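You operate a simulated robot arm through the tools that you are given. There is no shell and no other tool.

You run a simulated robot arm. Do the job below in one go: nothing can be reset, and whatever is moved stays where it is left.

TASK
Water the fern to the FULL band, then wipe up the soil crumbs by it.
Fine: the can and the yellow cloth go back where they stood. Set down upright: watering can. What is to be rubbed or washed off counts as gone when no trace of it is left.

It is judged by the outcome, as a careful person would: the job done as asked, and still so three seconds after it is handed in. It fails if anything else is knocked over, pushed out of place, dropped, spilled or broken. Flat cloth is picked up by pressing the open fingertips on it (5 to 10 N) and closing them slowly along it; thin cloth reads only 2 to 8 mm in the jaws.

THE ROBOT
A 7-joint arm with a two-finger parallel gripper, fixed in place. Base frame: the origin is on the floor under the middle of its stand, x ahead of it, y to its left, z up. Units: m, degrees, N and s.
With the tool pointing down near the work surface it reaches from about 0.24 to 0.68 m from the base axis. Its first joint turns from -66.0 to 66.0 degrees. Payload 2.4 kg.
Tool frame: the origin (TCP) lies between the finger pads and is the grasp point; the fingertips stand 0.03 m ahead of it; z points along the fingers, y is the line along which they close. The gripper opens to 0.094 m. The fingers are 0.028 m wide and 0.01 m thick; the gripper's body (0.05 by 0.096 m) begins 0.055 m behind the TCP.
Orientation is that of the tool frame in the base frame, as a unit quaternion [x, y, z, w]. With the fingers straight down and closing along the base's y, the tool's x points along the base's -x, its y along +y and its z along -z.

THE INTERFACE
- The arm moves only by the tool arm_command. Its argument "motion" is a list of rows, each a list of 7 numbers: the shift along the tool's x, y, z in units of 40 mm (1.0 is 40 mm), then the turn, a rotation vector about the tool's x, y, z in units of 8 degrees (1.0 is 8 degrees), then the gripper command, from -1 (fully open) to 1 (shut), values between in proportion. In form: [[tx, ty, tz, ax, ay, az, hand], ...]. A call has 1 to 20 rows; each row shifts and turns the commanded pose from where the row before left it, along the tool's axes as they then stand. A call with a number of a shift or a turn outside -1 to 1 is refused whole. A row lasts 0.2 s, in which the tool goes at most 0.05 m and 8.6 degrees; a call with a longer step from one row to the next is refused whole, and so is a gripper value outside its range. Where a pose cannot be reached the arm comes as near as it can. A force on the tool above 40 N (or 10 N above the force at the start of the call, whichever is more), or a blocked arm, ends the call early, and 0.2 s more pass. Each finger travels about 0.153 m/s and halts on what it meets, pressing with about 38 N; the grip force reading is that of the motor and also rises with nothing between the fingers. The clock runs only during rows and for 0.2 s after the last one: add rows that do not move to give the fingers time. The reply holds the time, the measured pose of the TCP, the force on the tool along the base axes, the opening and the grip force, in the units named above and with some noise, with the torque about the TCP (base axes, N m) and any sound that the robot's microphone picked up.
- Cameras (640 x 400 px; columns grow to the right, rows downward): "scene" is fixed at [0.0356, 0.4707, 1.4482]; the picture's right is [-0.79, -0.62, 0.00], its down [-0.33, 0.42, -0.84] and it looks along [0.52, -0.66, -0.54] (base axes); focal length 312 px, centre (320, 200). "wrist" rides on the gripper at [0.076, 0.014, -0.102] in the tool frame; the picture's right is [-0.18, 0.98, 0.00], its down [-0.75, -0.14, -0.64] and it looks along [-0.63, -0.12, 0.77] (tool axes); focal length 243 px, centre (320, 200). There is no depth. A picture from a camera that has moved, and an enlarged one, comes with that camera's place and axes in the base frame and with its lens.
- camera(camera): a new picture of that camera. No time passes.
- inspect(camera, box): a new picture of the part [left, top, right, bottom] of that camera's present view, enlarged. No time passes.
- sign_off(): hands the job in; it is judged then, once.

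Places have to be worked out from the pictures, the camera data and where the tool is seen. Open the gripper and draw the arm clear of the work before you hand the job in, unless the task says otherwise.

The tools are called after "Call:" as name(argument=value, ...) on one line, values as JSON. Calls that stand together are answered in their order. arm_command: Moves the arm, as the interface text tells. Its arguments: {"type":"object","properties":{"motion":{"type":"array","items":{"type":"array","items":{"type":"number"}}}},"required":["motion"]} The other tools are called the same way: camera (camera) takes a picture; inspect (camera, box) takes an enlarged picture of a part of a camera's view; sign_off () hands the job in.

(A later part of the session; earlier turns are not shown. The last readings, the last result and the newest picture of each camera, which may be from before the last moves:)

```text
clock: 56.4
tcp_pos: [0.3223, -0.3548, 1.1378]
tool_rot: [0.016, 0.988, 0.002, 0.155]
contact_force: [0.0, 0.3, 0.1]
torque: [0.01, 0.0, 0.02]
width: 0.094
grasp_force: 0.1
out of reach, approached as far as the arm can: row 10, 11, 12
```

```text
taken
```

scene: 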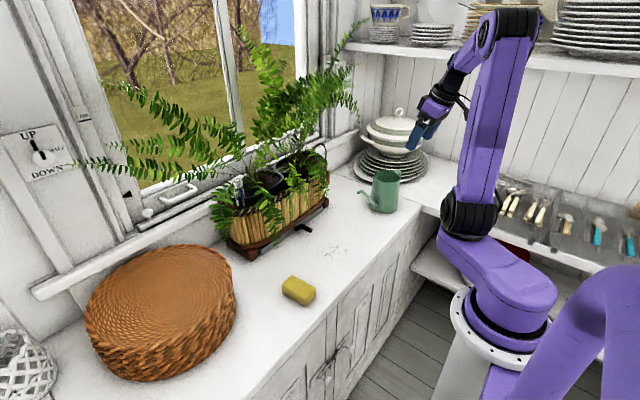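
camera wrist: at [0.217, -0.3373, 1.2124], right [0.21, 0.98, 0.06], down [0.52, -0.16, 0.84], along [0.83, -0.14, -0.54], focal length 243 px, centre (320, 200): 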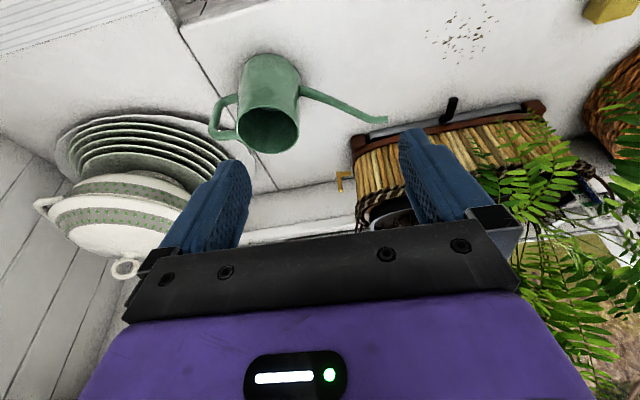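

I'll go back to the earlier vantage over the planter to verify the gauge from a second angle.

Call:
arm_command(motion=[[-0.237, 0.78, -0.49, 0, 0, 0, -1], [-0.237, 0.78, -0.49, 0, 0, 0, -1], [-0.237, 0.78, -0.49, 0, 0, 0, -1], [-0.237, 0.78, -0.49, 0, 0, 0, -1], [-0.237, 0.78, -0.49, 0, 0, 0, -1], [-0.237, 0.78, -0.49, 0, 0, 0, -1], [-0.237, 0.78, -0.49, 0, 0, 0, -1], [-0.237, 0.78, -0.49, 0, 0, 0, -1], [-0.237, 0.78, -0.49, 0, 0, 0, -1], [-0.237, 0.78, -0.49, 0, 0, 0, -1], [0, 0, 0, 0, 0, 0, -1]])

Call:
camera(camera="wrist")

Call:
inspect(camera="wrist", box=[350, 100, 410, 150])

Call:
inspect(camera="scene", box=[234, 180, 248, 198])

```text
clock: 58.8
tcp_pos: [0.2649, -0.1026, 1.3096]
tool_rot: [0.015, 0.988, 0.003, 0.156]
contact_force: [-0.2, 0.0, 0.1]
torque: [-0.03, 0.0, -0.02]
width: 0.0943
grasp_force: 0.0
out of reach, approached as far as the arm can: row 5, 6, 7, 8, 9, 10
```

```text
taken
camera wrist: at [0.1597, -0.0865, 1.384], right [0.2, 0.98, 0.07], down [0.51, -0.17, 0.84], along [0.83, -0.14, -0.53], focal length 243 px, centre (320, 200)
```

wrist: 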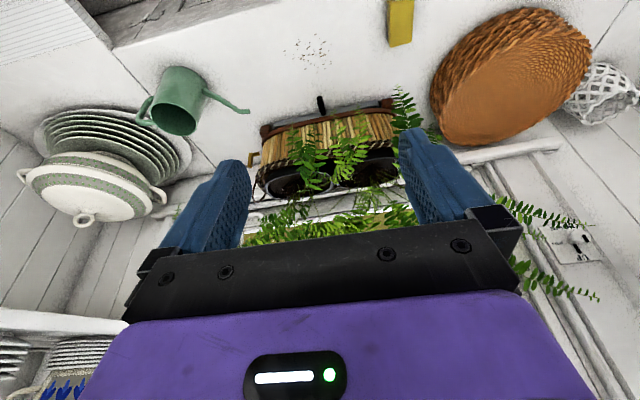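

```text
8.00 times, centred on (380, 125) of wrist
camera zoom: at [0.1597, -0.0865, 1.384], right [0.2, 0.98, 0.07], down [0.51, -0.17, 0.84], along [0.83, -0.14, -0.53], focal length 1941 px, centre (-160, 800)
```

zoom: 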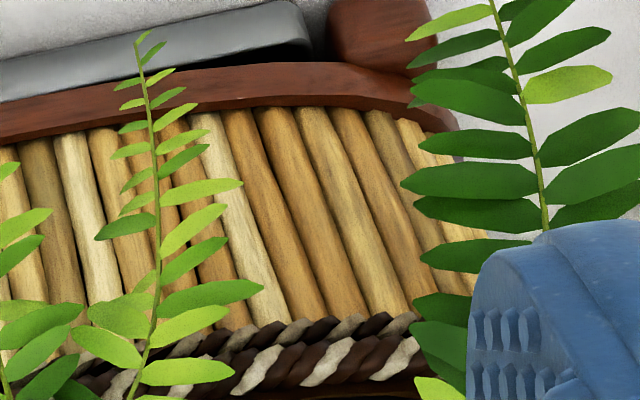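

```text
16.00 times, centred on (241, 189) of scene
camera zoom: at [0.0355, 0.4707, 1.4482], right [-0.79, -0.62, 0.0], down [-0.33, 0.42, -0.84], along [0.52, -0.66, -0.54], focal length 4992 px, centre (1584, 376)
```

zoom: 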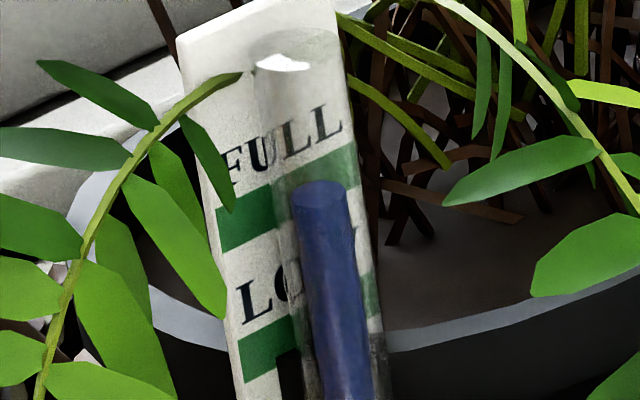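

The arm hit a reach limit in this posture. I'll try rotating toward tool-down here with small steps and see how the reply responds.

Call:
arm_command(motion=[[0, 0, 0, 0.01, 0.743, -0.077, -1], [0, 0, 0, 0.01, 0.743, -0.077, -1], [0, 0, 0, 0.01, 0.743, -0.077, -1], [0, 0, 0, 0, 0, 0, -1]])

Call:
camera(camera="scene")

```text
clock: 59.8
tcp_pos: [0.2634, -0.1012, 1.3155]
tool_rot: [0.013, 0.988, 0.012, 0.152]
contact_force: [-0.5, -0.3, 0.4]
torque: [0.03, 0.03, 0.03]
width: 0.094
grasp_force: 0.1
out of reach, approached as far as the arm can: row 1, 2, 3
```

```text
taken
```

scene: 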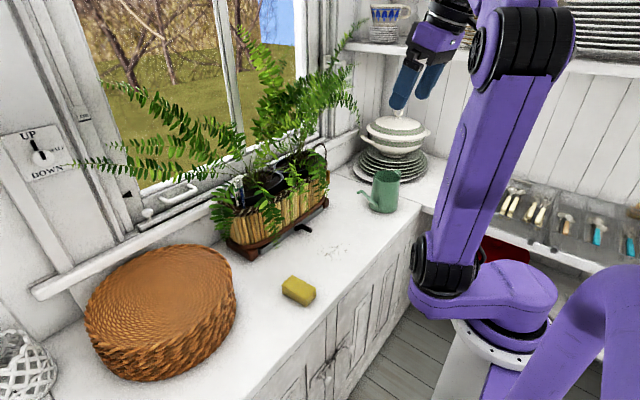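

The wrist seems to be at a joint limit in this high, folded posture. Moving lower and farther out should free it, so I'll go toward (0.40, -0.10, 1.10) in the same orientation.

Call:
arm_command(motion=[[-0.243, 0, 0.86, 0, 0, 0, -1], [-0.243, 0, 0.86, 0, 0, 0, -1], [-0.243, 0, 0.86, 0, 0, 0, -1], [-0.243, 0, 0.86, 0, 0, 0, -1], [-0.243, 0, 0.86, 0, 0, 0, -1], [-0.243, 0, 0.86, 0, 0, 0, -1], [-0.243, 0, 0.86, 0, 0, 0, -1], [0, 0, 0, 0, 0, 0, -1]])

Call:
camera(camera="scene")

Call:
camera(camera="wrist")

```text
clock: 61.6
tcp_pos: [0.378, -0.1144, 1.0948]
tool_rot: [0.012, 0.988, 0.012, 0.153]
contact_force: [0.3, -0.2, 0.8]
torque: [0.01, 0.0, -0.01]
width: 0.0944
grasp_force: 0.1
out of reach, approached as far as the arm can: row 1, 2, 3
```

```text
taken
```

scene: 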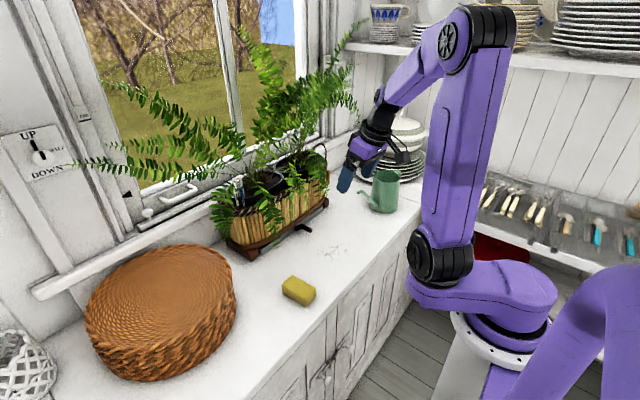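

```text
taken
camera wrist: at [0.2745, -0.0999, 1.1705], right [0.2, 0.98, 0.08], down [0.52, -0.17, 0.83], along [0.83, -0.12, -0.54], focal length 243 px, centre (320, 200)
```

wrist: 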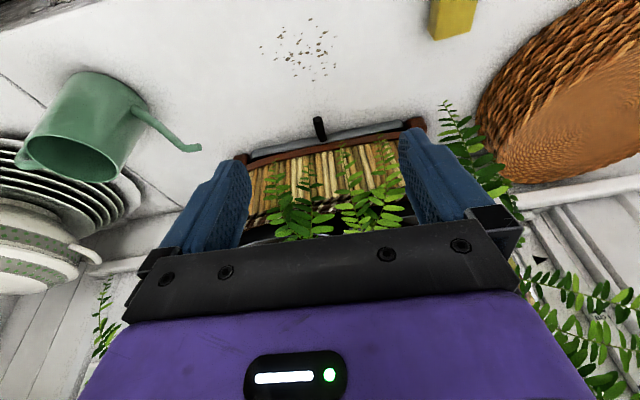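

This pose is within reach. Now I'll rotate to tool-down here.

Call:
arm_command(motion=[[0, 0, 0, 0.057, 0.733, -0.057, -1], [0, 0, 0, 0.057, 0.733, -0.057, -1], [0, 0, 0, 0.057, 0.733, -0.057, -1], [0, 0, 0, 0, 0, 0, -1]])

Call:
camera(camera="wrist")

```text
clock: 62.6
tcp_pos: [0.3786, -0.1141, 1.0944]
tool_rot: [0.012, 0.988, 0.012, 0.152]
contact_force: [-0.3, 0.2, 0.1]
torque: [-0.05, -0.01, -0.01]
width: 0.0941
grasp_force: 0.2
out of reach, approached as far as the arm can: row 1, 2, 3
```

```text
taken
camera wrist: at [0.2744, -0.0999, 1.1709], right [0.2, 0.98, 0.08], down [0.52, -0.17, 0.83], along [0.83, -0.12, -0.54], focal length 243 px, centre (320, 200)
```

wrist: 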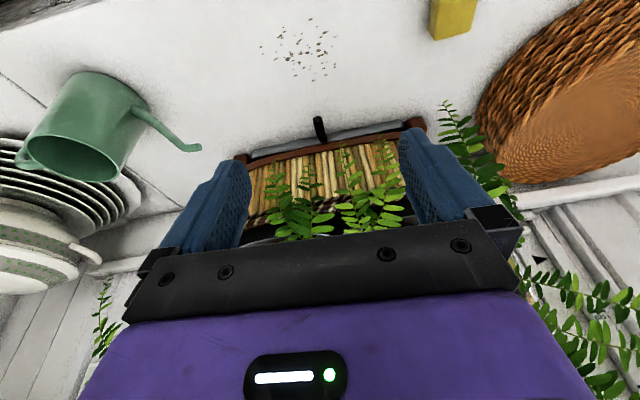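

The arm is stuck against a joint limit for that pitch direction. I'll probe by yawing the tool slightly to find out which way frees it.

Call:
arm_command(motion=[[0, 0, 0, 0, 0, 0.8, -1], [0, 0, 0, 0, 0, 0.8, -1], [0, 0, 0, 0, 0.5, 0, -1], [0, 0, 0, 0, 0, 0, -1]])

```text
clock: 63.6
tcp_pos: [0.3784, -0.1125, 1.0963]
tool_rot: [0.122, 0.981, 0.029, 0.149]
contact_force: [-1.9, 0.8, 0.7]
torque: [-0.01, 0.0, -0.03]
width: 0.0939
grasp_force: 0.1
out of reach, approached as far as the arm can: row 3
```

Call:
arm_command(motion=[[0, 0, 0, 0, 0, -0.9, -1], [0, 0, 0, 0, 0, -0.9, -1], [0, 0, 0, 0, 0, -0.9, -1], [0, 0, 0, 0, 0, -0.9, -1], [0, 0, 0, 0, 0, -0.9, -1], [0, 0, 0, 0, 0.5, 0, -1], [0, 0, 0, 0, 0, 0, -1]])

Call:
camera(camera="scene")

```text
clock: 65.2
tcp_pos: [0.3779, -0.1135, 1.095]
tool_rot: [-0.186, 0.971, -0.019, 0.152]
contact_force: [-0.5, -0.7, 0.8]
torque: [0.03, -0.02, 0.03]
width: 0.0942
grasp_force: 0.1
out of reach, approached as far as the arm can: row 6
```

```text
taken
```

scene: 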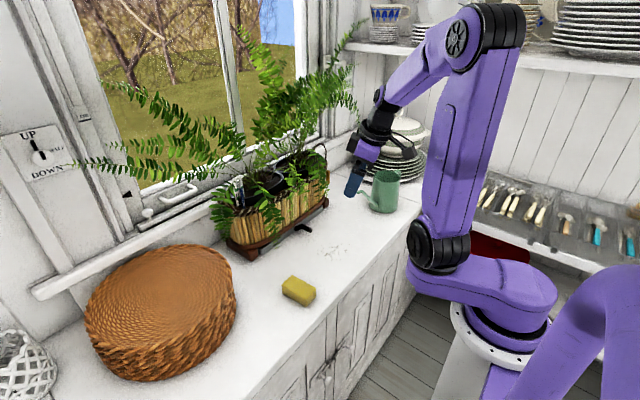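

Call:
arm_command(motion=[[0, 0, 0, 0, 0, 0.9, -1], [0, 0, 0, 0, 0, 0.9, -1], [0, 0, 0, 0, 0, 0.9, -1], [0, 0, 0, 0.8, 0, 0, -1], [0, 0, 0, 0.8, 0, 0, -1], [0, 0, 0, 0, 0.5, 0, -1], [0, 0, 0, 0, 0, 0, -1]])

Call:
arm_command(motion=[[0, 0, 0, -0.8, 0, 0, -1], [0, 0, 0, -0.8, 0, 0, -1], [0, 0, 0, -0.8, 0, 0, -1], [0, 0, 0, -0.8, 0, 0, -1], [0, 0, 0, 0, 0.5, 0, -1], [0, 0, 0, 0, 0, 0, -1]])

```text
clock: 66.8
tcp_pos: [0.3725, -0.1172, 1.0931]
tool_rot: [0.002, 0.988, -0.01, 0.154]
contact_force: [0.1, 0.0, -0.2]
torque: [0.02, 0.02, 0.07]
width: 0.0939
grasp_force: 0.0
out of reach, approached as far as the arm can: row 4, 5, 6
```

```text
clock: 68.2
tcp_pos: [0.3721, -0.1168, 1.092]
tool_rot: [-0.04, 0.97, 0.21, 0.116]
contact_force: [-0.6, -0.4, -0.2]
torque: [-0.01, 0.01, 0.01]
width: 0.0938
grasp_force: 0.1
```

Useful: tilting sideways toward +y is free, while tilting toward -x/-y is limited, so this is a wrist-flex limit that should ease lower down. I'll move to about (0.40, 0.05, 1.0), rotate back to a small forward pitch, and test there.

Call:
arm_command(motion=[[-0.048, 0.558, 0.784, 0, 0, 0, -1], [-0.048, 0.558, 0.784, 0, 0, 0, -1], [-0.048, 0.558, 0.784, 0, 0, 0, -1], [-0.048, 0.558, 0.784, 0, 0, 0, -1], [-0.048, 0.558, 0.784, 0, 0, 0, -1], [0, 0, 0, 0.77, -0.122, 0.027, -1], [0, 0, 0, 0.77, -0.122, 0.027, -1], [0, 0, 0, 0.77, -0.122, 0.027, -1], [0, 0, 0, 0.77, -0.122, 0.027, -1], [0, 0, 0, 0, 0.6, 0, -1], [0, 0, 0, 0, 0.6, 0, -1], [0, 0, 0, 0, 0, 0, -1]])

Call:
camera(camera="scene")

Call:
camera(camera="wrist")

```text
clock: 70.8
tcp_pos: [0.3857, 0.0359, 0.985]
tool_rot: [-0.006, 0.995, 0.03, 0.096]
contact_force: [-0.1, -0.2, 0.1]
torque: [0.0, -0.03, -0.01]
width: 0.0939
grasp_force: 0.1
out of reach, approached as far as the arm can: row 9, 10, 11
```

```text
taken
```

scene: 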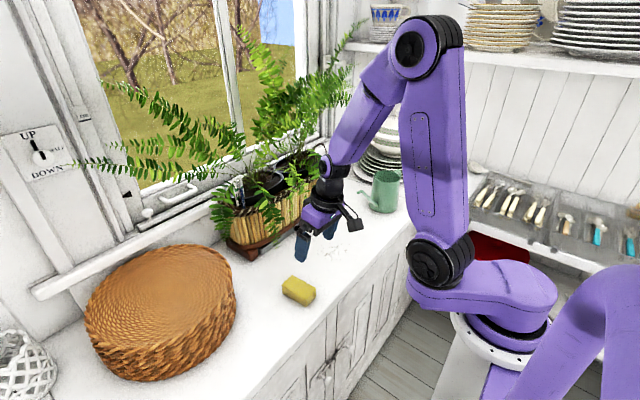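

```text
taken
camera wrist: at [0.2905, 0.0439, 1.0737], right [0.16, 0.98, 0.09], down [0.62, -0.18, 0.76], along [0.77, -0.07, -0.64], focal length 243 px, centre (320, 200)
```

wrist: 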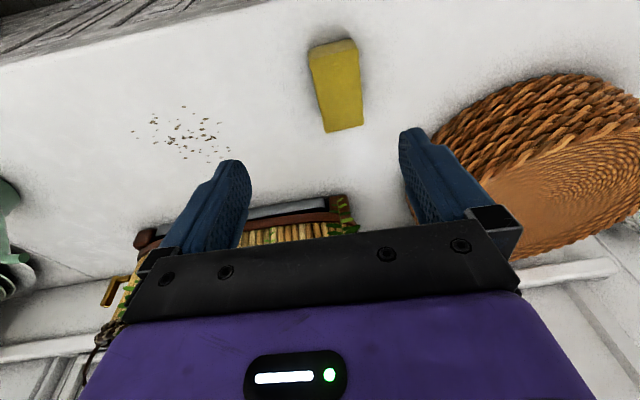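

The wrist appears to be on the wrong side of its flex limit (a flipped wrist). I'll try to go around it: tilt sideways toward +y, pitch inward, then tilt back.

Call:
arm_command(motion=[[0, 0, 0, -0.9, 0, 0, -1], [0, 0, 0, -0.9, 0, 0, -1], [0, 0, 0, -0.9, 0, 0, -1], [0, 0, 0, -0.9, 0, 0, -1], [0, 0, 0, 0, 0.9, 0, -1], [0, 0, 0, 0, 0.9, 0, -1], [0, 0, 0, 0, 0.9, 0, -1], [0, 0, 0, 0, 0.9, 0, -1], [0, 0, 0, 0, 0, 0, -1]])

Call:
camera(camera="scene")

```text
clock: 72.8
tcp_pos: [0.386, 0.037, 0.9849]
tool_rot: [-0.098, 0.948, 0.261, -0.151]
contact_force: [-0.7, -0.2, -0.2]
torque: [-0.01, -0.01, 0.01]
width: 0.0939
grasp_force: 0.1
```

```text
taken
```

scene: 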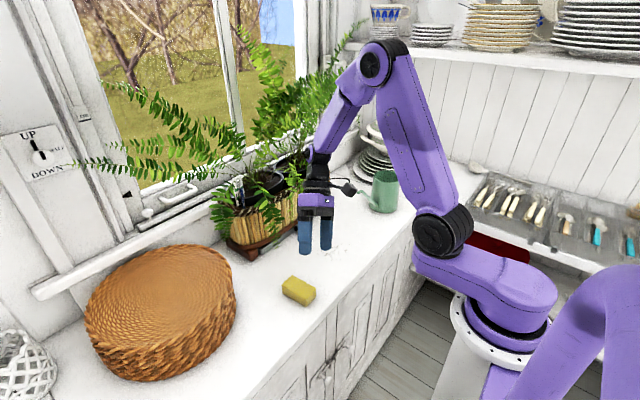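

All of that was reachable and the elbow swung over. Now I'll tilt back from the side and finish at tool-down.

Call:
arm_command(motion=[[0, 0, 0, 0.76, 0, 0.286, -1], [0, 0, 0, 0.76, 0, 0.286, -1], [0, 0, 0, 0.76, 0, 0.286, -1], [0, 0, 0, 0.76, 0, 0.286, -1], [0, 0, 0, 0.76, 0, 0.286, -1], [0, 0, 0, 0, -0.73, 0, -1], [0, 0, 0, 0, -0.73, 0, -1], [0, 0, 0, 0, -0.73, 0, -1], [0, 0, 0, 0, 0, 0, -1]])

Call:
camera(camera="scene")

Call:
camera(camera="wrist")

```text
clock: 74.8
tcp_pos: [0.3836, 0.038, 0.9747]
tool_rot: [-0.045, 0.994, 0.102, 0.006]
contact_force: [0.8, -0.4, 0.2]
torque: [-0.02, -0.01, -0.02]
width: 0.0939
grasp_force: 0.0
out of reach, approached as far as the arm can: row 3, 4, 5
```

```text
taken
```

scene: 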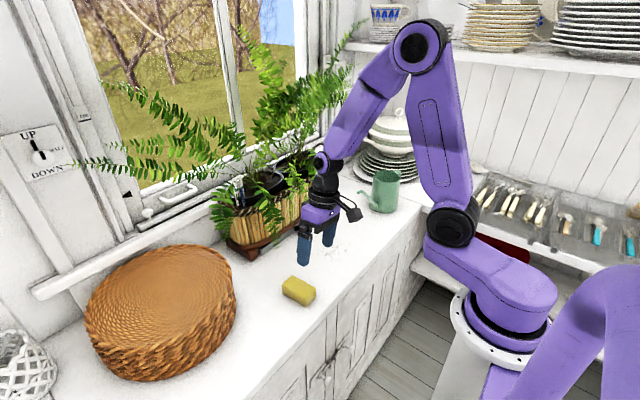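

```text
taken
camera wrist: at [0.3046, 0.0246, 1.0772], right [0.09, 0.98, 0.2], down [0.76, -0.2, 0.62], along [0.64, 0.1, -0.76], focal length 243 px, centre (320, 200)
```

wrist: 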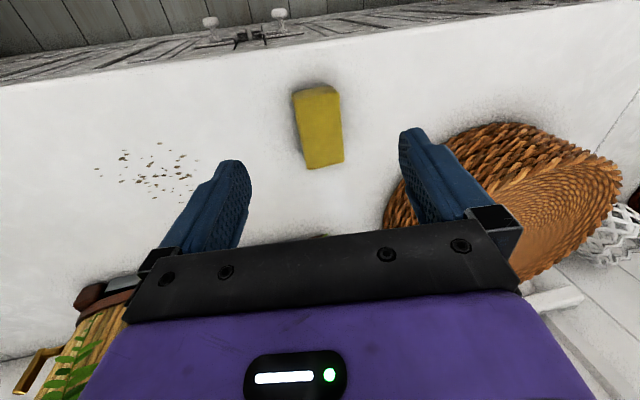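

The forbidden zone for this arm posture is around exactly vertical. A constant forward pitch of about 18° with the closing axis horizontal is good enough for the cloth, since it stays flat if I keep that orientation throughout, so I'll go to that.

Call:
arm_command(motion=[[0, 0, 0, 0, -0.72, 0, -1], [0, 0, 0, 0, -0.72, 0, -1], [0, 0, 0, 0, -0.72, 0, -1], [0, 0, 0, 0.775, 0, 0.206, -1], [0, 0, 0, 0.775, 0, 0.206, -1], [0, 0, 0, 0, 0, 0, -1]])

Call:
camera(camera="scene")

Call:
camera(camera="wrist")

```text
clock: 76.2
tcp_pos: [0.4003, 0.0377, 0.9733]
tool_rot: [-0.001, 0.987, 0.042, 0.155]
contact_force: [-0.1, -0.7, -0.2]
torque: [0.01, -0.01, -0.01]
width: 0.0939
grasp_force: 0.1
out of reach, approached as far as the arm can: row 5
```

```text
taken
```

scene: 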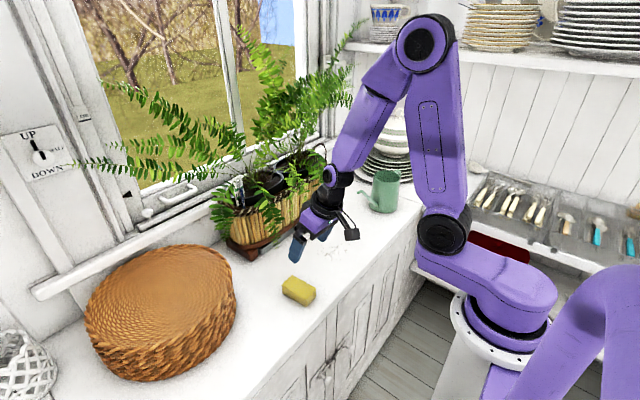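

```text
taken
camera wrist: at [0.2968, 0.0445, 1.0495], right [0.16, 0.98, 0.14], down [0.52, -0.2, 0.83], along [0.84, -0.06, -0.54], focal length 243 px, centre (320, 200)
```

wrist: 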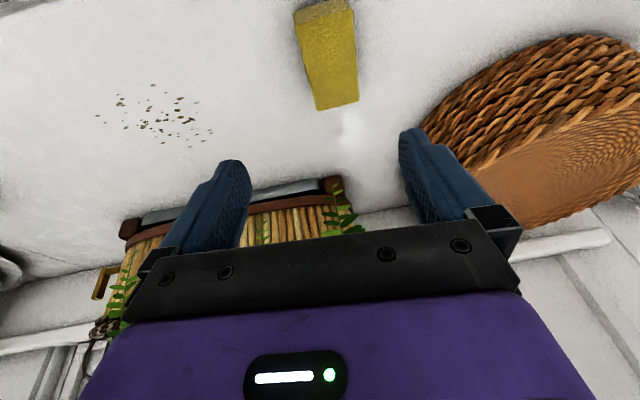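

I'm at 18° forward pitch with a residual 5° side tilt, which is workable. I'll test whether this orientation can be held over the crumbs near (0.46, -0.13), at a safe height.

Call:
arm_command(motion=[[-0.234, -0.858, 0.212, 0, 0, 0, -1], [-0.234, -0.858, 0.212, 0, 0, 0, -1], [-0.234, -0.858, 0.212, 0, 0, 0, -1], [-0.234, -0.858, 0.212, 0, 0, 0, -1], [-0.234, -0.858, 0.212, 0, 0, 0, -1], [0, 0, 0, 0.3, 0, 0.07, -1], [0, 0, 0, 0.3, 0, 0.07, -1], [0, 0, 0, 0, 0, 0, -1]])

Call:
camera(camera="wrist")

Call:
camera(camera="scene")

```text
clock: 78.0
tcp_pos: [0.4609, -0.1291, 0.9323]
tool_rot: [0.016, 0.988, 0.003, 0.153]
contact_force: [-0.7, -0.1, -1.0]
torque: [0.02, -0.05, 0.01]
width: 0.0939
grasp_force: 0.1
```

```text
taken
camera wrist: at [0.3563, -0.1123, 1.0082], right [0.2, 0.98, 0.07], down [0.52, -0.17, 0.84], along [0.83, -0.14, -0.54], focal length 243 px, centre (320, 200)
```

wrist: 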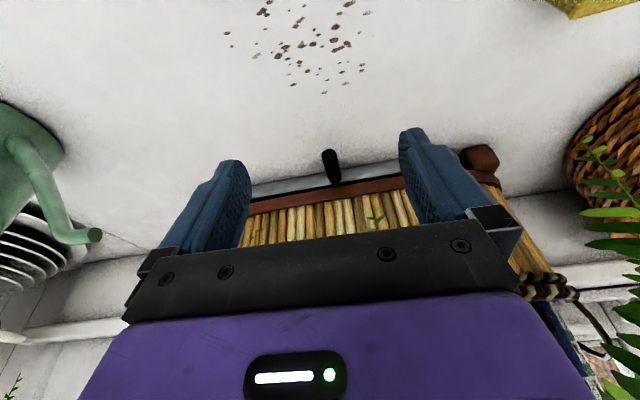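

```text
taken
```

scene: 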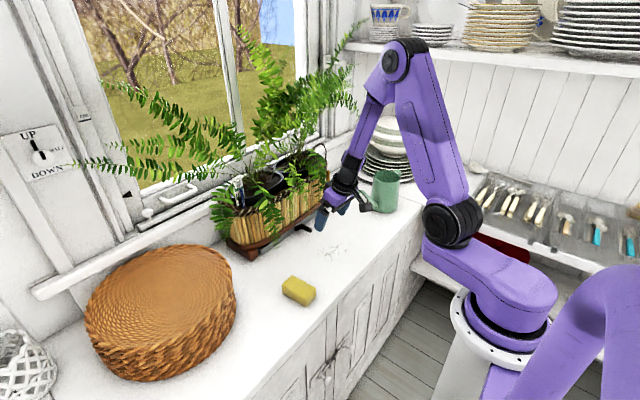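

Here the side tilt came out without a limit. I'll try pitching toward vertical at this lower, farther location.

Call:
arm_command(motion=[[0, 0, 0, 0, 0.74, 0, -1], [0, 0, 0, 0, 0.74, 0, -1], [0, 0, 0, 0, 0.74, 0, -1], [0, 0, 0, 0, 0, 0, -1]])

Call:
camera(camera="wrist")

Call:
camera(camera="scene")

```text
clock: 79.0
tcp_pos: [0.4607, -0.1293, 0.9339]
tool_rot: [0.015, 0.995, 0.004, 0.103]
contact_force: [1.3, 0.3, 0.3]
torque: [0.01, 0.0, -0.02]
width: 0.094
grasp_force: 0.1
out of reach, approached as far as the arm can: row 2, 3
```

```text
taken
camera wrist: at [0.3647, -0.1129, 1.0187], right [0.21, 0.98, 0.05], down [0.6, -0.17, 0.78], along [0.77, -0.13, -0.62], focal length 243 px, centre (320, 200)
```

wrist: 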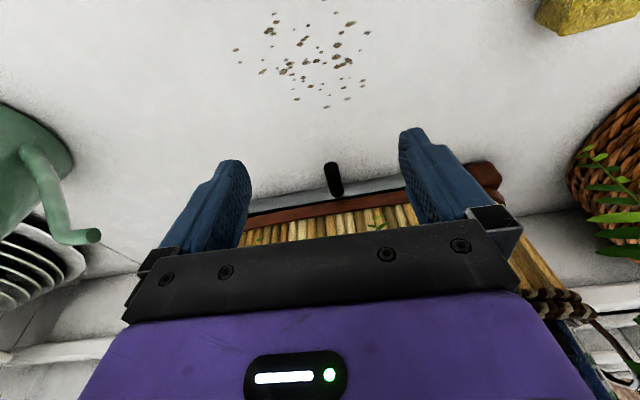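

```text
taken
```

scene: 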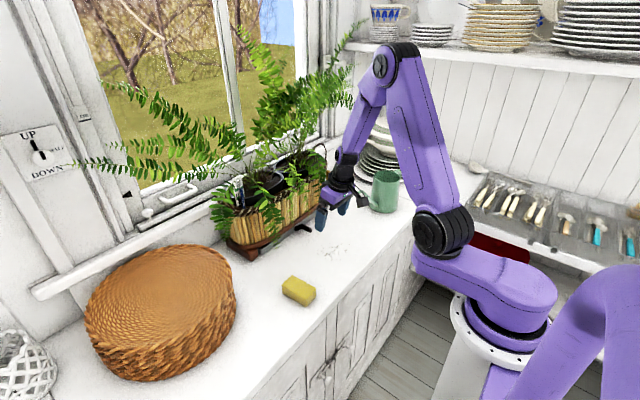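

It settled at about 12° forward pitch, which is fine. Crumbs recompute to centre (0.456, -0.130), spanning x 0.415–0.505 and y -0.19 to -0.076. Next I'll move above the cloth with about 14° pitch to refine its position.

Call:
arm_command(motion=[[0, 0, 0, 0, -0.3, 0, -1], [0.216, 0.944, 0.042, 0, 0, 0, -1], [0.216, 0.944, 0.042, 0, 0, 0, -1], [0.216, 0.944, 0.042, 0, 0, 0, -1], [0.216, 0.944, 0.042, 0, 0, 0, -1], [0.216, 0.944, 0.042, 0, 0, 0, -1], [0, 0, 0, 0, 0, 0, -1]])

Call:
camera(camera="wrist")

Call:
inspect(camera="scene", box=[260, 220, 400, 310])

```text
clock: 80.6
tcp_pos: [0.4269, 0.0618, 0.915]
tool_rot: [0.015, 0.992, 0.003, 0.124]
contact_force: [-0.4, -0.3, 0.2]
torque: [0.01, 0.0, 0.0]
width: 0.0939
grasp_force: 0.1
```

```text
taken
camera wrist: at [0.3277, 0.078, 0.9976], right [0.21, 0.98, 0.05], down [0.57, -0.17, 0.81], along [0.8, -0.14, -0.59], focal length 243 px, centre (320, 200)
```

wrist: 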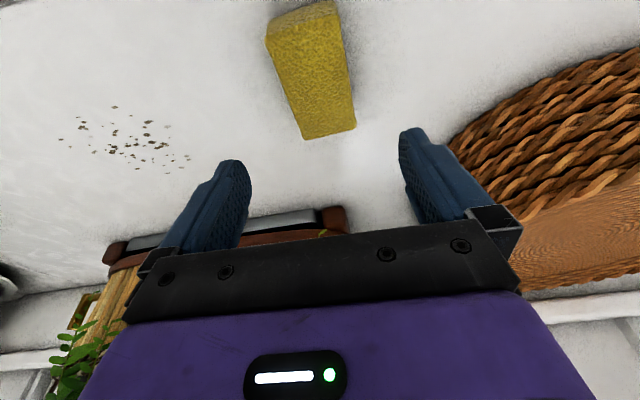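

```text
4.44 times, centred on (330, 265) of scene
camera zoom: at [0.0355, 0.4707, 1.4482], right [-0.79, -0.62, 0.0], down [-0.33, 0.42, -0.84], along [0.52, -0.66, -0.54], focal length 1387 px, centre (276, -89)
```

zoom: 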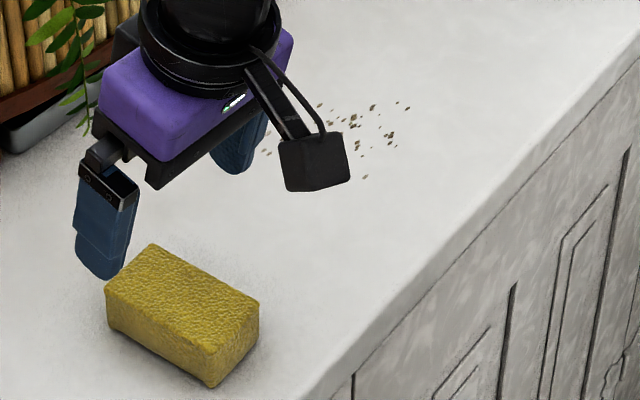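

Call:
inspect(camera="wrist", box=[230, 0, 390, 150])

```text
2.67 times, centred on (310, 75) of wrist
camera zoom: at [0.3277, 0.078, 0.9976], right [0.21, 0.98, 0.05], down [0.57, -0.17, 0.81], along [0.8, -0.14, -0.59], focal length 647 px, centre (347, 533)
```

zoom: 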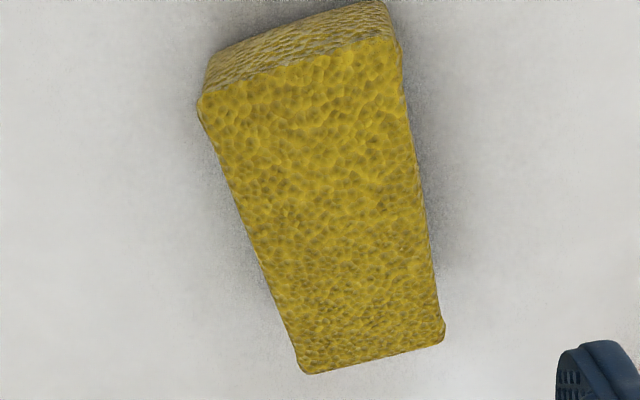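

All of this is reachable. The cloth block measures about x 0.387–0.478 and y 0.039–0.089, with a +2° yaw. I'll align yaw and descend to z≈0.84 with the fingers fully open.

Call:
arm_command(motion=[[0, 0, 0, -0.114, 0.005, -0.448, -1], [0.146, 0.02, 0.607, 0, 0, 0, -1], [0.146, 0.02, 0.607, 0, 0, 0, -1], [0.146, 0.0, 0.607, 0, 0, 0, -1], [0, 0, 0, 0, 0, 0, -1]])

Call:
camera(camera="wrist")

Call:
inspect(camera="scene", box=[250, 230, 370, 310])

```text
clock: 81.8
tcp_pos: [0.4295, 0.0651, 0.8412]
tool_rot: [-0.016, 0.992, 0.007, 0.123]
contact_force: [-0.3, 0.7, -0.1]
torque: [0.03, 0.02, -0.02]
width: 0.0939
grasp_force: 0.0
```

```text
taken
camera wrist: at [0.3286, 0.0745, 0.9228], right [0.14, 0.99, 0.06], down [0.58, -0.13, 0.81], along [0.8, -0.08, -0.59], focal length 243 px, centre (320, 200)
```

wrist: 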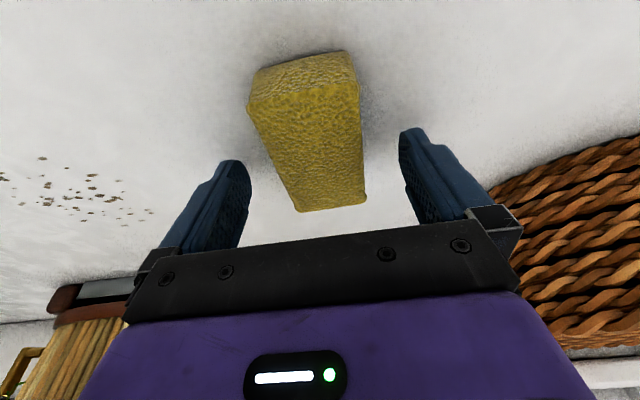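

```text
5.00 times, centred on (310, 270) of scene
camera zoom: at [0.0355, 0.4707, 1.4482], right [-0.79, -0.62, 0.0], down [-0.33, 0.42, -0.84], along [0.52, -0.66, -0.54], focal length 1560 px, centre (370, -150)
```

zoom: 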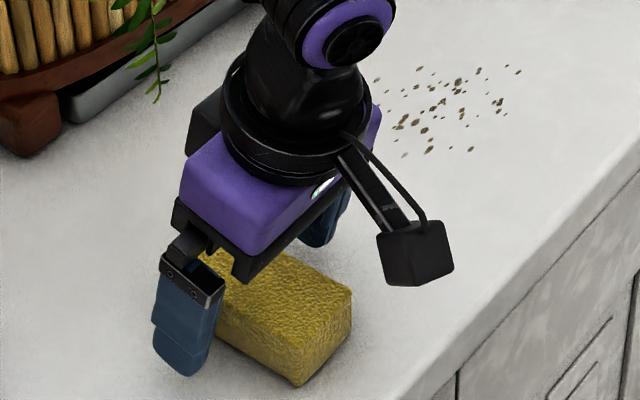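

The fingers straddle the cloth and are well centred. I'll descend the last ~17 mm, watching force.

Call:
arm_command(motion=[[0.05, 0.03, 0.2, 0, 0, 0, -1], [0.05, 0.02, 0.2, 0, 0, 0, -1], [0, 0, 0, 0, 0, 0, -1]])

Call:
inspect(camera="scene", box=[250, 230, 370, 310])

```text
clock: 82.3
tcp_pos: [0.4285, 0.0655, 0.833]
tool_rot: [-0.017, 0.992, 0.005, 0.125]
contact_force: [-8.1, 2.3, 15.4]
torque: [-0.64, 0.33, -0.35]
width: 0.0926
grasp_force: 0.0
stopped in row 2: the force on the tool passed its limit at 69 N (the readings are from after the stop); the commanded pose is now the measured one
```

```text
5.00 times, centred on (310, 270) of scene
camera zoom: at [0.0352, 0.4707, 1.4482], right [-0.79, -0.62, 0.0], down [-0.33, 0.42, -0.84], along [0.52, -0.66, -0.54], focal length 1560 px, centre (370, -150)
```

zoom: 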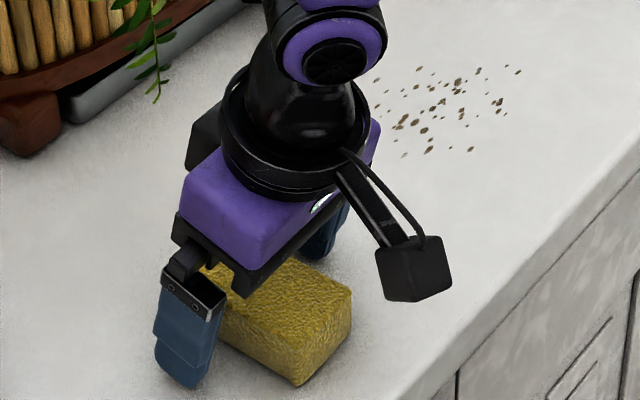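

The fingertip touched the counter at a TCP height of 0.833, so the counter is really at z≈0.800. The cloth then spans about x 0.382–0.464 and y 0.043–0.088, with its top near 0.828. I'll back up 5 mm, shift 8 mm toward the base to centre on it, and check.

Call:
arm_command(motion=[[0.0, 0, -0.15, 0, 0, 0, -1], [0.16, 0, -0.03, 0, 0, 0, -1], [0, 0, 0, 0, 0, 0, -1]])

Call:
camera(camera="wrist")

Call:
inspect(camera="scene", box=[250, 230, 370, 310])

```text
clock: 83.1
tcp_pos: [0.4212, 0.0645, 0.8381]
tool_rot: [-0.017, 0.992, 0.004, 0.124]
contact_force: [-0.8, 0.4, -0.7]
torque: [0.0, 0.0, -0.02]
width: 0.0941
grasp_force: 0.0
```

```text
taken
camera wrist: at [0.3209, 0.0747, 0.9192], right [0.14, 0.99, 0.05], down [0.58, -0.13, 0.81], along [0.8, -0.09, -0.59], focal length 243 px, centre (320, 200)
```

wrist: 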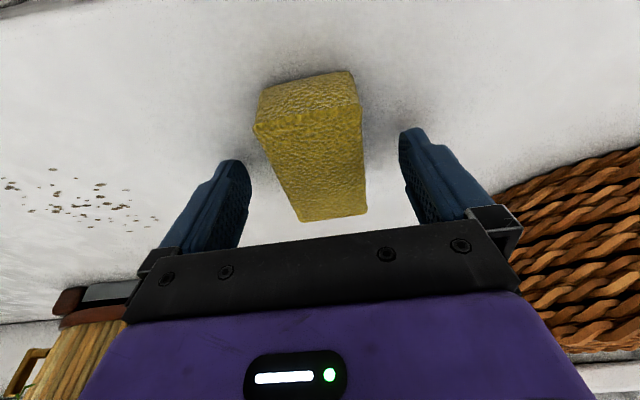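

```text
5.00 times, centred on (310, 270) of scene
camera zoom: at [0.0356, 0.4707, 1.4482], right [-0.79, -0.62, 0.0], down [-0.33, 0.42, -0.84], along [0.52, -0.66, -0.54], focal length 1560 px, centre (370, -150)
```

zoom: 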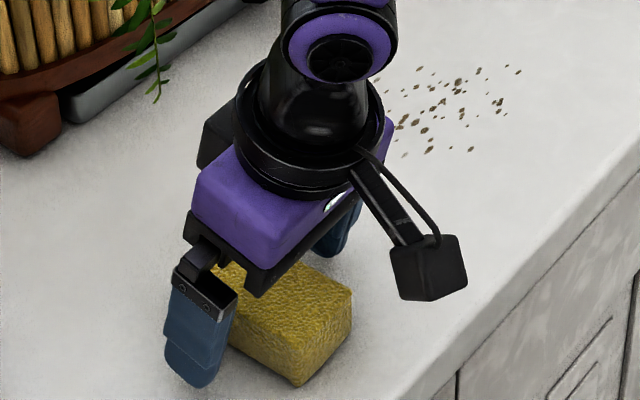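

Contact-free and centred. I'll close the gripper on the cloth gradually.

Call:
arm_command(motion=[[0, 0, 0, 0, 0, 0, -0.7], [0, 0, 0, 0, 0, 0, -0.4], [0, 0, 0, 0, 0, 0, -0.15], [0, 0, 0, 0, 0, 0, 0.0], [0, 0, 0, 0, 0, 0, 0.1], [0, 0, 0, 0, 0, 0, 0.25], [0, 0, 0, 0, 0, 0, 0.5], [0, 0, 0, 0, 0, 0, 1], [0, 0, 0, 0, 0, 0, 1], [0, 0, 0, 0, 0, 0, 1]])

Call:
camera(camera="wrist")

Call:
inspect(camera="scene", box=[250, 230, 370, 310])

```text
clock: 85.3
tcp_pos: [0.4216, 0.064, 0.8384]
tool_rot: [-0.016, 0.992, 0.004, 0.124]
contact_force: [0.5, -0.5, 1.9]
torque: [-0.03, 0.01, -0.02]
width: 0.051
grasp_force: 38.3
```

```text
taken
camera wrist: at [0.3209, 0.0747, 0.9192], right [0.14, 0.99, 0.05], down [0.58, -0.13, 0.81], along [0.8, -0.09, -0.59], focal length 243 px, centre (320, 200)
```

wrist: 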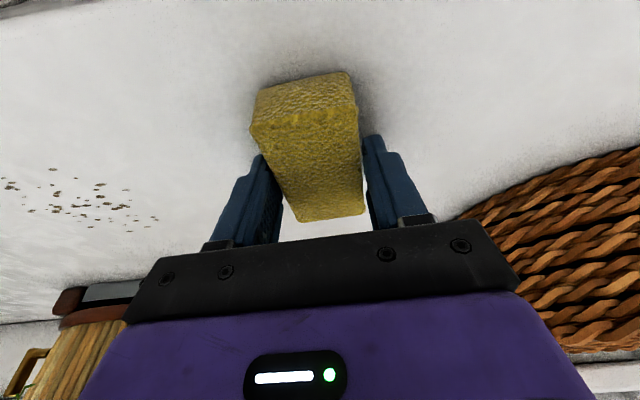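

```text
5.00 times, centred on (310, 270) of scene
camera zoom: at [0.0355, 0.4706, 1.4482], right [-0.79, -0.62, 0.0], down [-0.33, 0.42, -0.84], along [0.52, -0.66, -0.54], focal length 1560 px, centre (370, -150)
```

zoom: 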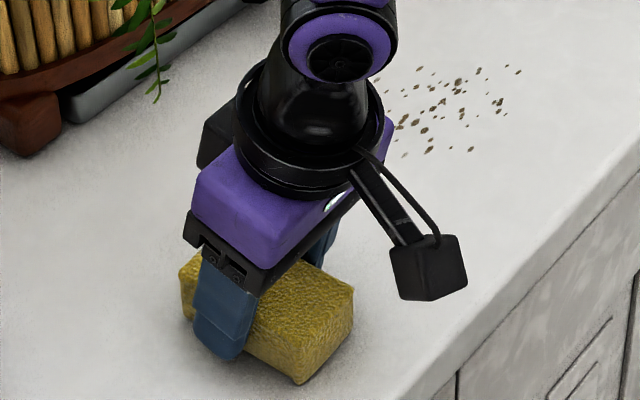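

The cloth is gripped at 51 mm with 38 N. I'll lift it 30 mm and look.

Call:
arm_command(motion=[[-0.092, 0, -0.363, 0, 0, 0, 1], [-0.092, 0, -0.363, 0, 0, 0, 1], [0, 0, 0, 0, 0, 0, 1]])

Call:
camera(camera="wrist")

Call:
inspect(camera="scene", box=[250, 230, 370, 310])

```text
clock: 86.1
tcp_pos: [0.421, 0.063, 0.8674]
tool_rot: [-0.017, 0.992, 0.004, 0.124]
contact_force: [0.5, 0.3, -1.4]
torque: [-0.02, 0.01, -0.02]
width: 0.0513
grasp_force: 38.0
```

```text
taken
camera wrist: at [0.3206, 0.0743, 0.9496], right [0.14, 0.99, 0.05], down [0.58, -0.13, 0.81], along [0.8, -0.09, -0.59], focal length 243 px, centre (320, 200)
```

wrist: 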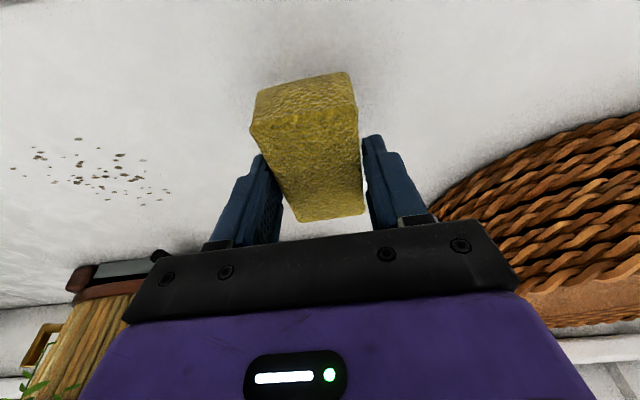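

```text
5.00 times, centred on (310, 270) of scene
camera zoom: at [0.0356, 0.4707, 1.4482], right [-0.79, -0.62, 0.0], down [-0.33, 0.42, -0.84], along [0.52, -0.66, -0.54], focal length 1560 px, centre (370, -150)
```

zoom: 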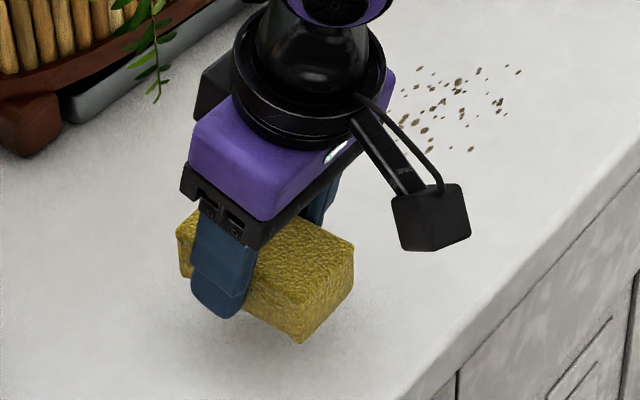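

The cloth is held rigidly. I'll carry it to just left of the crumbs, around (0.45, -0.04), at a safe height.

Call:
arm_command(motion=[[-0.222, -0.867, -0.016, 0, 0, 0, 1], [-0.222, -0.867, -0.016, 0, 0, 0, 1], [-0.222, -0.867, -0.016, 0, 0, 0, 1], [0, 0, 0, 0, 0, 0, 1]])

Call:
camera(camera="wrist")

Call:
camera(camera="scene")

```text
clock: 87.1
tcp_pos: [0.4507, -0.0392, 0.8785]
tool_rot: [-0.017, 0.992, 0.004, 0.124]
contact_force: [0.4, 0.3, -0.5]
torque: [0.03, -0.01, -0.02]
width: 0.051
grasp_force: 38.6
```

```text
taken
camera wrist: at [0.3492, -0.0283, 0.9583], right [0.14, 0.99, 0.05], down [0.58, -0.13, 0.81], along [0.8, -0.09, -0.59], focal length 243 px, centre (320, 200)
```

wrist: 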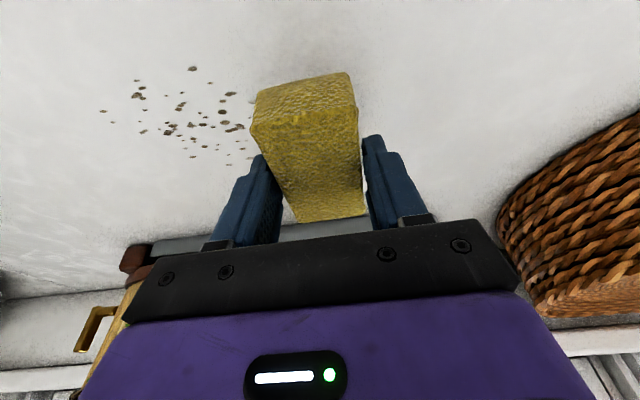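

```text
taken
```

scene: 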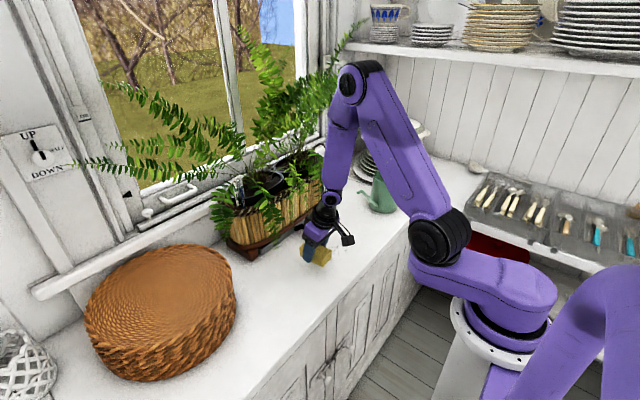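

I'm positioned just left of the crumbs. Now I'll lower the cloth toward the counter in small steps to find contact.

Call:
arm_command(motion=[[0.114, 0, 0.448, 0, 0, 0, 1], [0.108, 0, 0.424, 0, 0, 0, 1], [0.012, 0, 0.048, 0, 0, 0, 1], [0, 0, 0, 0, 0, 0, 1]])

```text
clock: 88.1
tcp_pos: [0.4498, -0.0377, 0.8381]
tool_rot: [-0.018, 0.992, 0.005, 0.125]
contact_force: [-5.5, 2.2, 18.4]
torque: [0.08, 0.26, 0.01]
width: 0.0514
grasp_force: 38.5
```

Contact is made with about 18 N. I'll ease up slightly and make the first stroke along -y across the crumbs.

Call:
arm_command(motion=[[-0.005, 0, -0.02, 0, 0, 0, 1], [0.016, -0.5, -0.006, 0, 0, 0, 1], [0.016, -0.5, -0.006, 0, 0, 0, 1], [0.016, -0.5, -0.006, 0, 0, 0, 1], [0.016, -0.5, -0.006, 0, 0, 0, 1], [0.016, -0.5, -0.006, 0, 0, 0, 1], [0.016, -0.5, -0.006, 0, 0, 0, 1], [0.016, -0.5, -0.006, 0, 0, 0, 1], [0.016, -0.5, -0.006, 0, 0, 0, 1], [0, 0, 0, 0, 0, 0, 1]])

Call:
camera(camera="wrist")

Call:
inspect(camera="scene", box=[260, 190, 420, 310])

```text
clock: 90.3
tcp_pos: [0.4502, -0.1982, 0.8384]
tool_rot: [-0.017, 0.992, 0.005, 0.124]
contact_force: [-0.1, 0.2, -0.2]
torque: [0.02, 0.02, -0.03]
width: 0.0509
grasp_force: 38.2
```

```text
taken
camera wrist: at [0.3502, -0.1877, 0.9199], right [0.14, 0.99, 0.05], down [0.58, -0.13, 0.81], along [0.8, -0.09, -0.59], focal length 243 px, centre (320, 200)
```

wrist: 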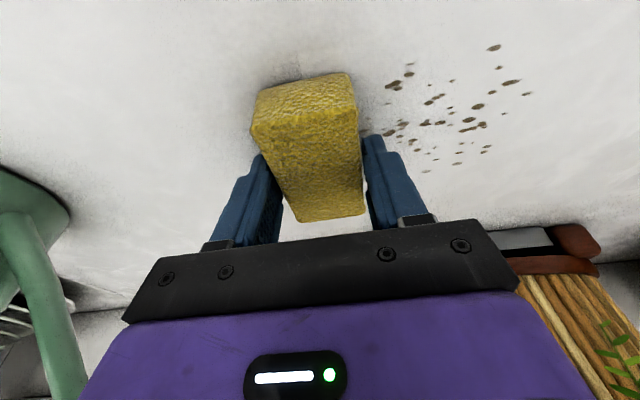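

```text
3.33 times, centred on (340, 250) of scene
camera zoom: at [0.0356, 0.4706, 1.4482], right [-0.79, -0.62, 0.0], down [-0.33, 0.42, -0.84], along [0.52, -0.66, -0.54], focal length 1040 px, centre (253, 33)
```

zoom: 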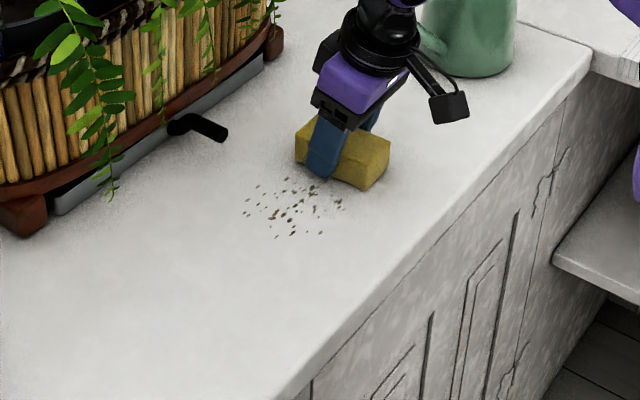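

The force fell to zero, so that stroke wasn't pressing and the crumbs remain. I'll lower in small increments here until I read about 10 N.

Call:
arm_command(motion=[[0.005, 0, 0.02, 0, 0, 0, 1], [0, 0, 0, 0, 0, 0, 1]])

Call:
arm_command(motion=[[0.002, 0, 0.008, 0, 0, 0, 1], [0, 0, 0, 0, 0, 0, 1]])

```text
clock: 90.9
tcp_pos: [0.4501, -0.1999, 0.8384]
tool_rot: [-0.017, 0.992, 0.005, 0.125]
contact_force: [-3.9, 1.4, 8.0]
torque: [-0.01, 0.08, 0.01]
width: 0.0509
grasp_force: 38.0
```

```text
clock: 91.5
tcp_pos: [0.4515, -0.1989, 0.8368]
tool_rot: [-0.017, 0.992, 0.004, 0.126]
contact_force: [-8.1, 5.2, 28.7]
torque: [0.1, 0.45, -0.03]
width: 0.0512
grasp_force: 38.2
```

Call:
arm_command(motion=[[-0.001, 0, -0.005, 0, 0, 0, 1], [0, 0, 0, 0, 0, 0, 1]])

Call:
arm_command(motion=[[0, 0, 0, 0, 0, 0, 1], [0, 0, 0, 0, 0, 0, 1]])

```text
clock: 92.1
tcp_pos: [0.4508, -0.1989, 0.837]
tool_rot: [-0.018, 0.992, 0.006, 0.126]
contact_force: [-3.2, 4.6, 25.1]
torque: [0.07, 0.23, -0.02]
width: 0.0509
grasp_force: 37.7
```

```text
clock: 92.7
tcp_pos: [0.4509, -0.199, 0.8368]
tool_rot: [-0.017, 0.992, 0.004, 0.126]
contact_force: [1.6, 3.5, 21.5]
torque: [-0.03, 0.17, 0.0]
width: 0.0513
grasp_force: 37.9
```

There's steady contact at about 21 N. I'll ease up a hair and stroke toward +y in a short segment, watching the force.

Call:
arm_command(motion=[[-0.001, 0, -0.005, 0, 0, 0, 1], [-0.016, 0.5, 0.006, 0, 0, 0, 1], [-0.016, 0.5, 0.006, 0, 0, 0, 1], [-0.016, 0.5, 0.006, 0, 0, 0, 1]])

Call:
inspect(camera="scene", box=[260, 190, 420, 310])

Call:
camera(camera="wrist")

```text
clock: 93.7
tcp_pos: [0.449, -0.1391, 0.8379]
tool_rot: [-0.018, 0.992, 0.005, 0.125]
contact_force: [0.4, -7.3, 18.3]
torque: [-0.28, 0.26, 0.2]
width: 0.0509
grasp_force: 38.0
```

```text
3.33 times, centred on (340, 250) of scene
camera zoom: at [0.0353, 0.4705, 1.4482], right [-0.79, -0.62, 0.0], down [-0.33, 0.42, -0.84], along [0.52, -0.66, -0.54], focal length 1040 px, centre (253, 33)
```

zoom: 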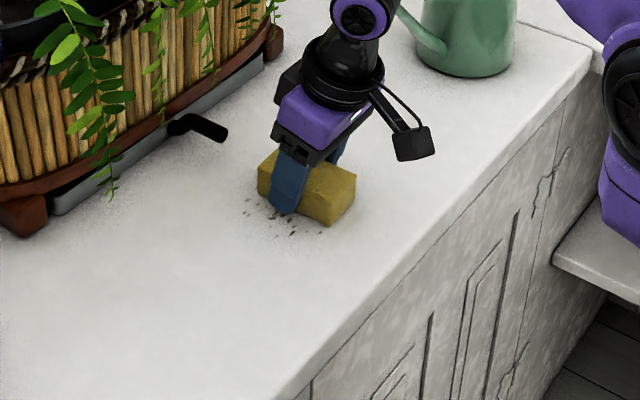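

```text
taken
camera wrist: at [0.3492, -0.1281, 0.9186], right [0.14, 0.99, 0.05], down [0.58, -0.12, 0.81], along [0.8, -0.09, -0.59], focal length 243 px, centre (320, 200)
```

wrist: 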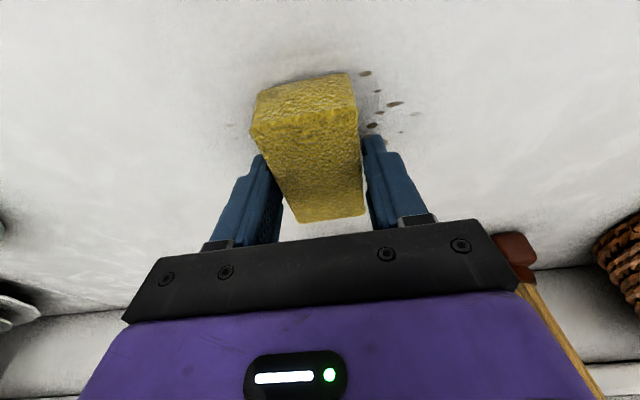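

The pressed stroke is working: the area behind the cloth is clean. I'll continue toward +y with the same pressure.

Call:
arm_command(motion=[[-0.016, 0.5, 0.006, 0, 0, 0, 1], [-0.016, 0.5, 0.006, 0, 0, 0, 1], [-0.016, 0.5, 0.006, 0, 0, 0, 1], [-0.016, 0.5, 0.006, 0, 0, 0, 1]])

Call:
inspect(camera="scene", box=[260, 190, 420, 310])

Call:
camera(camera="wrist")

```text
clock: 94.7
tcp_pos: [0.4501, -0.0589, 0.8374]
tool_rot: [-0.017, 0.992, 0.005, 0.125]
contact_force: [-0.2, -5.9, 12.3]
torque: [-0.1, 0.1, 0.07]
width: 0.0508
grasp_force: 38.2
```

```text
3.33 times, centred on (340, 250) of scene
camera zoom: at [0.0354, 0.4705, 1.4482], right [-0.79, -0.62, 0.0], down [-0.33, 0.42, -0.84], along [0.52, -0.66, -0.54], focal length 1040 px, centre (253, 33)
```

zoom: 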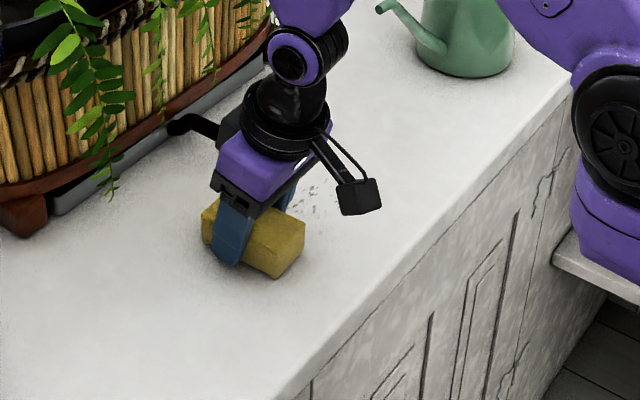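

```text
taken
camera wrist: at [0.3489, -0.0478, 0.9186], right [0.14, 0.99, 0.05], down [0.58, -0.13, 0.81], along [0.8, -0.09, -0.59], focal length 243 px, centre (320, 200)
```

wrist: 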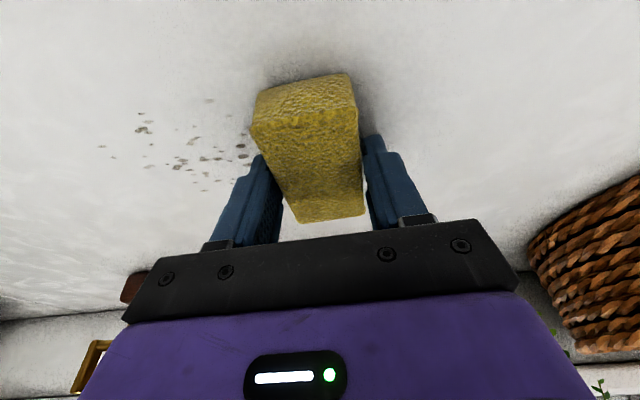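

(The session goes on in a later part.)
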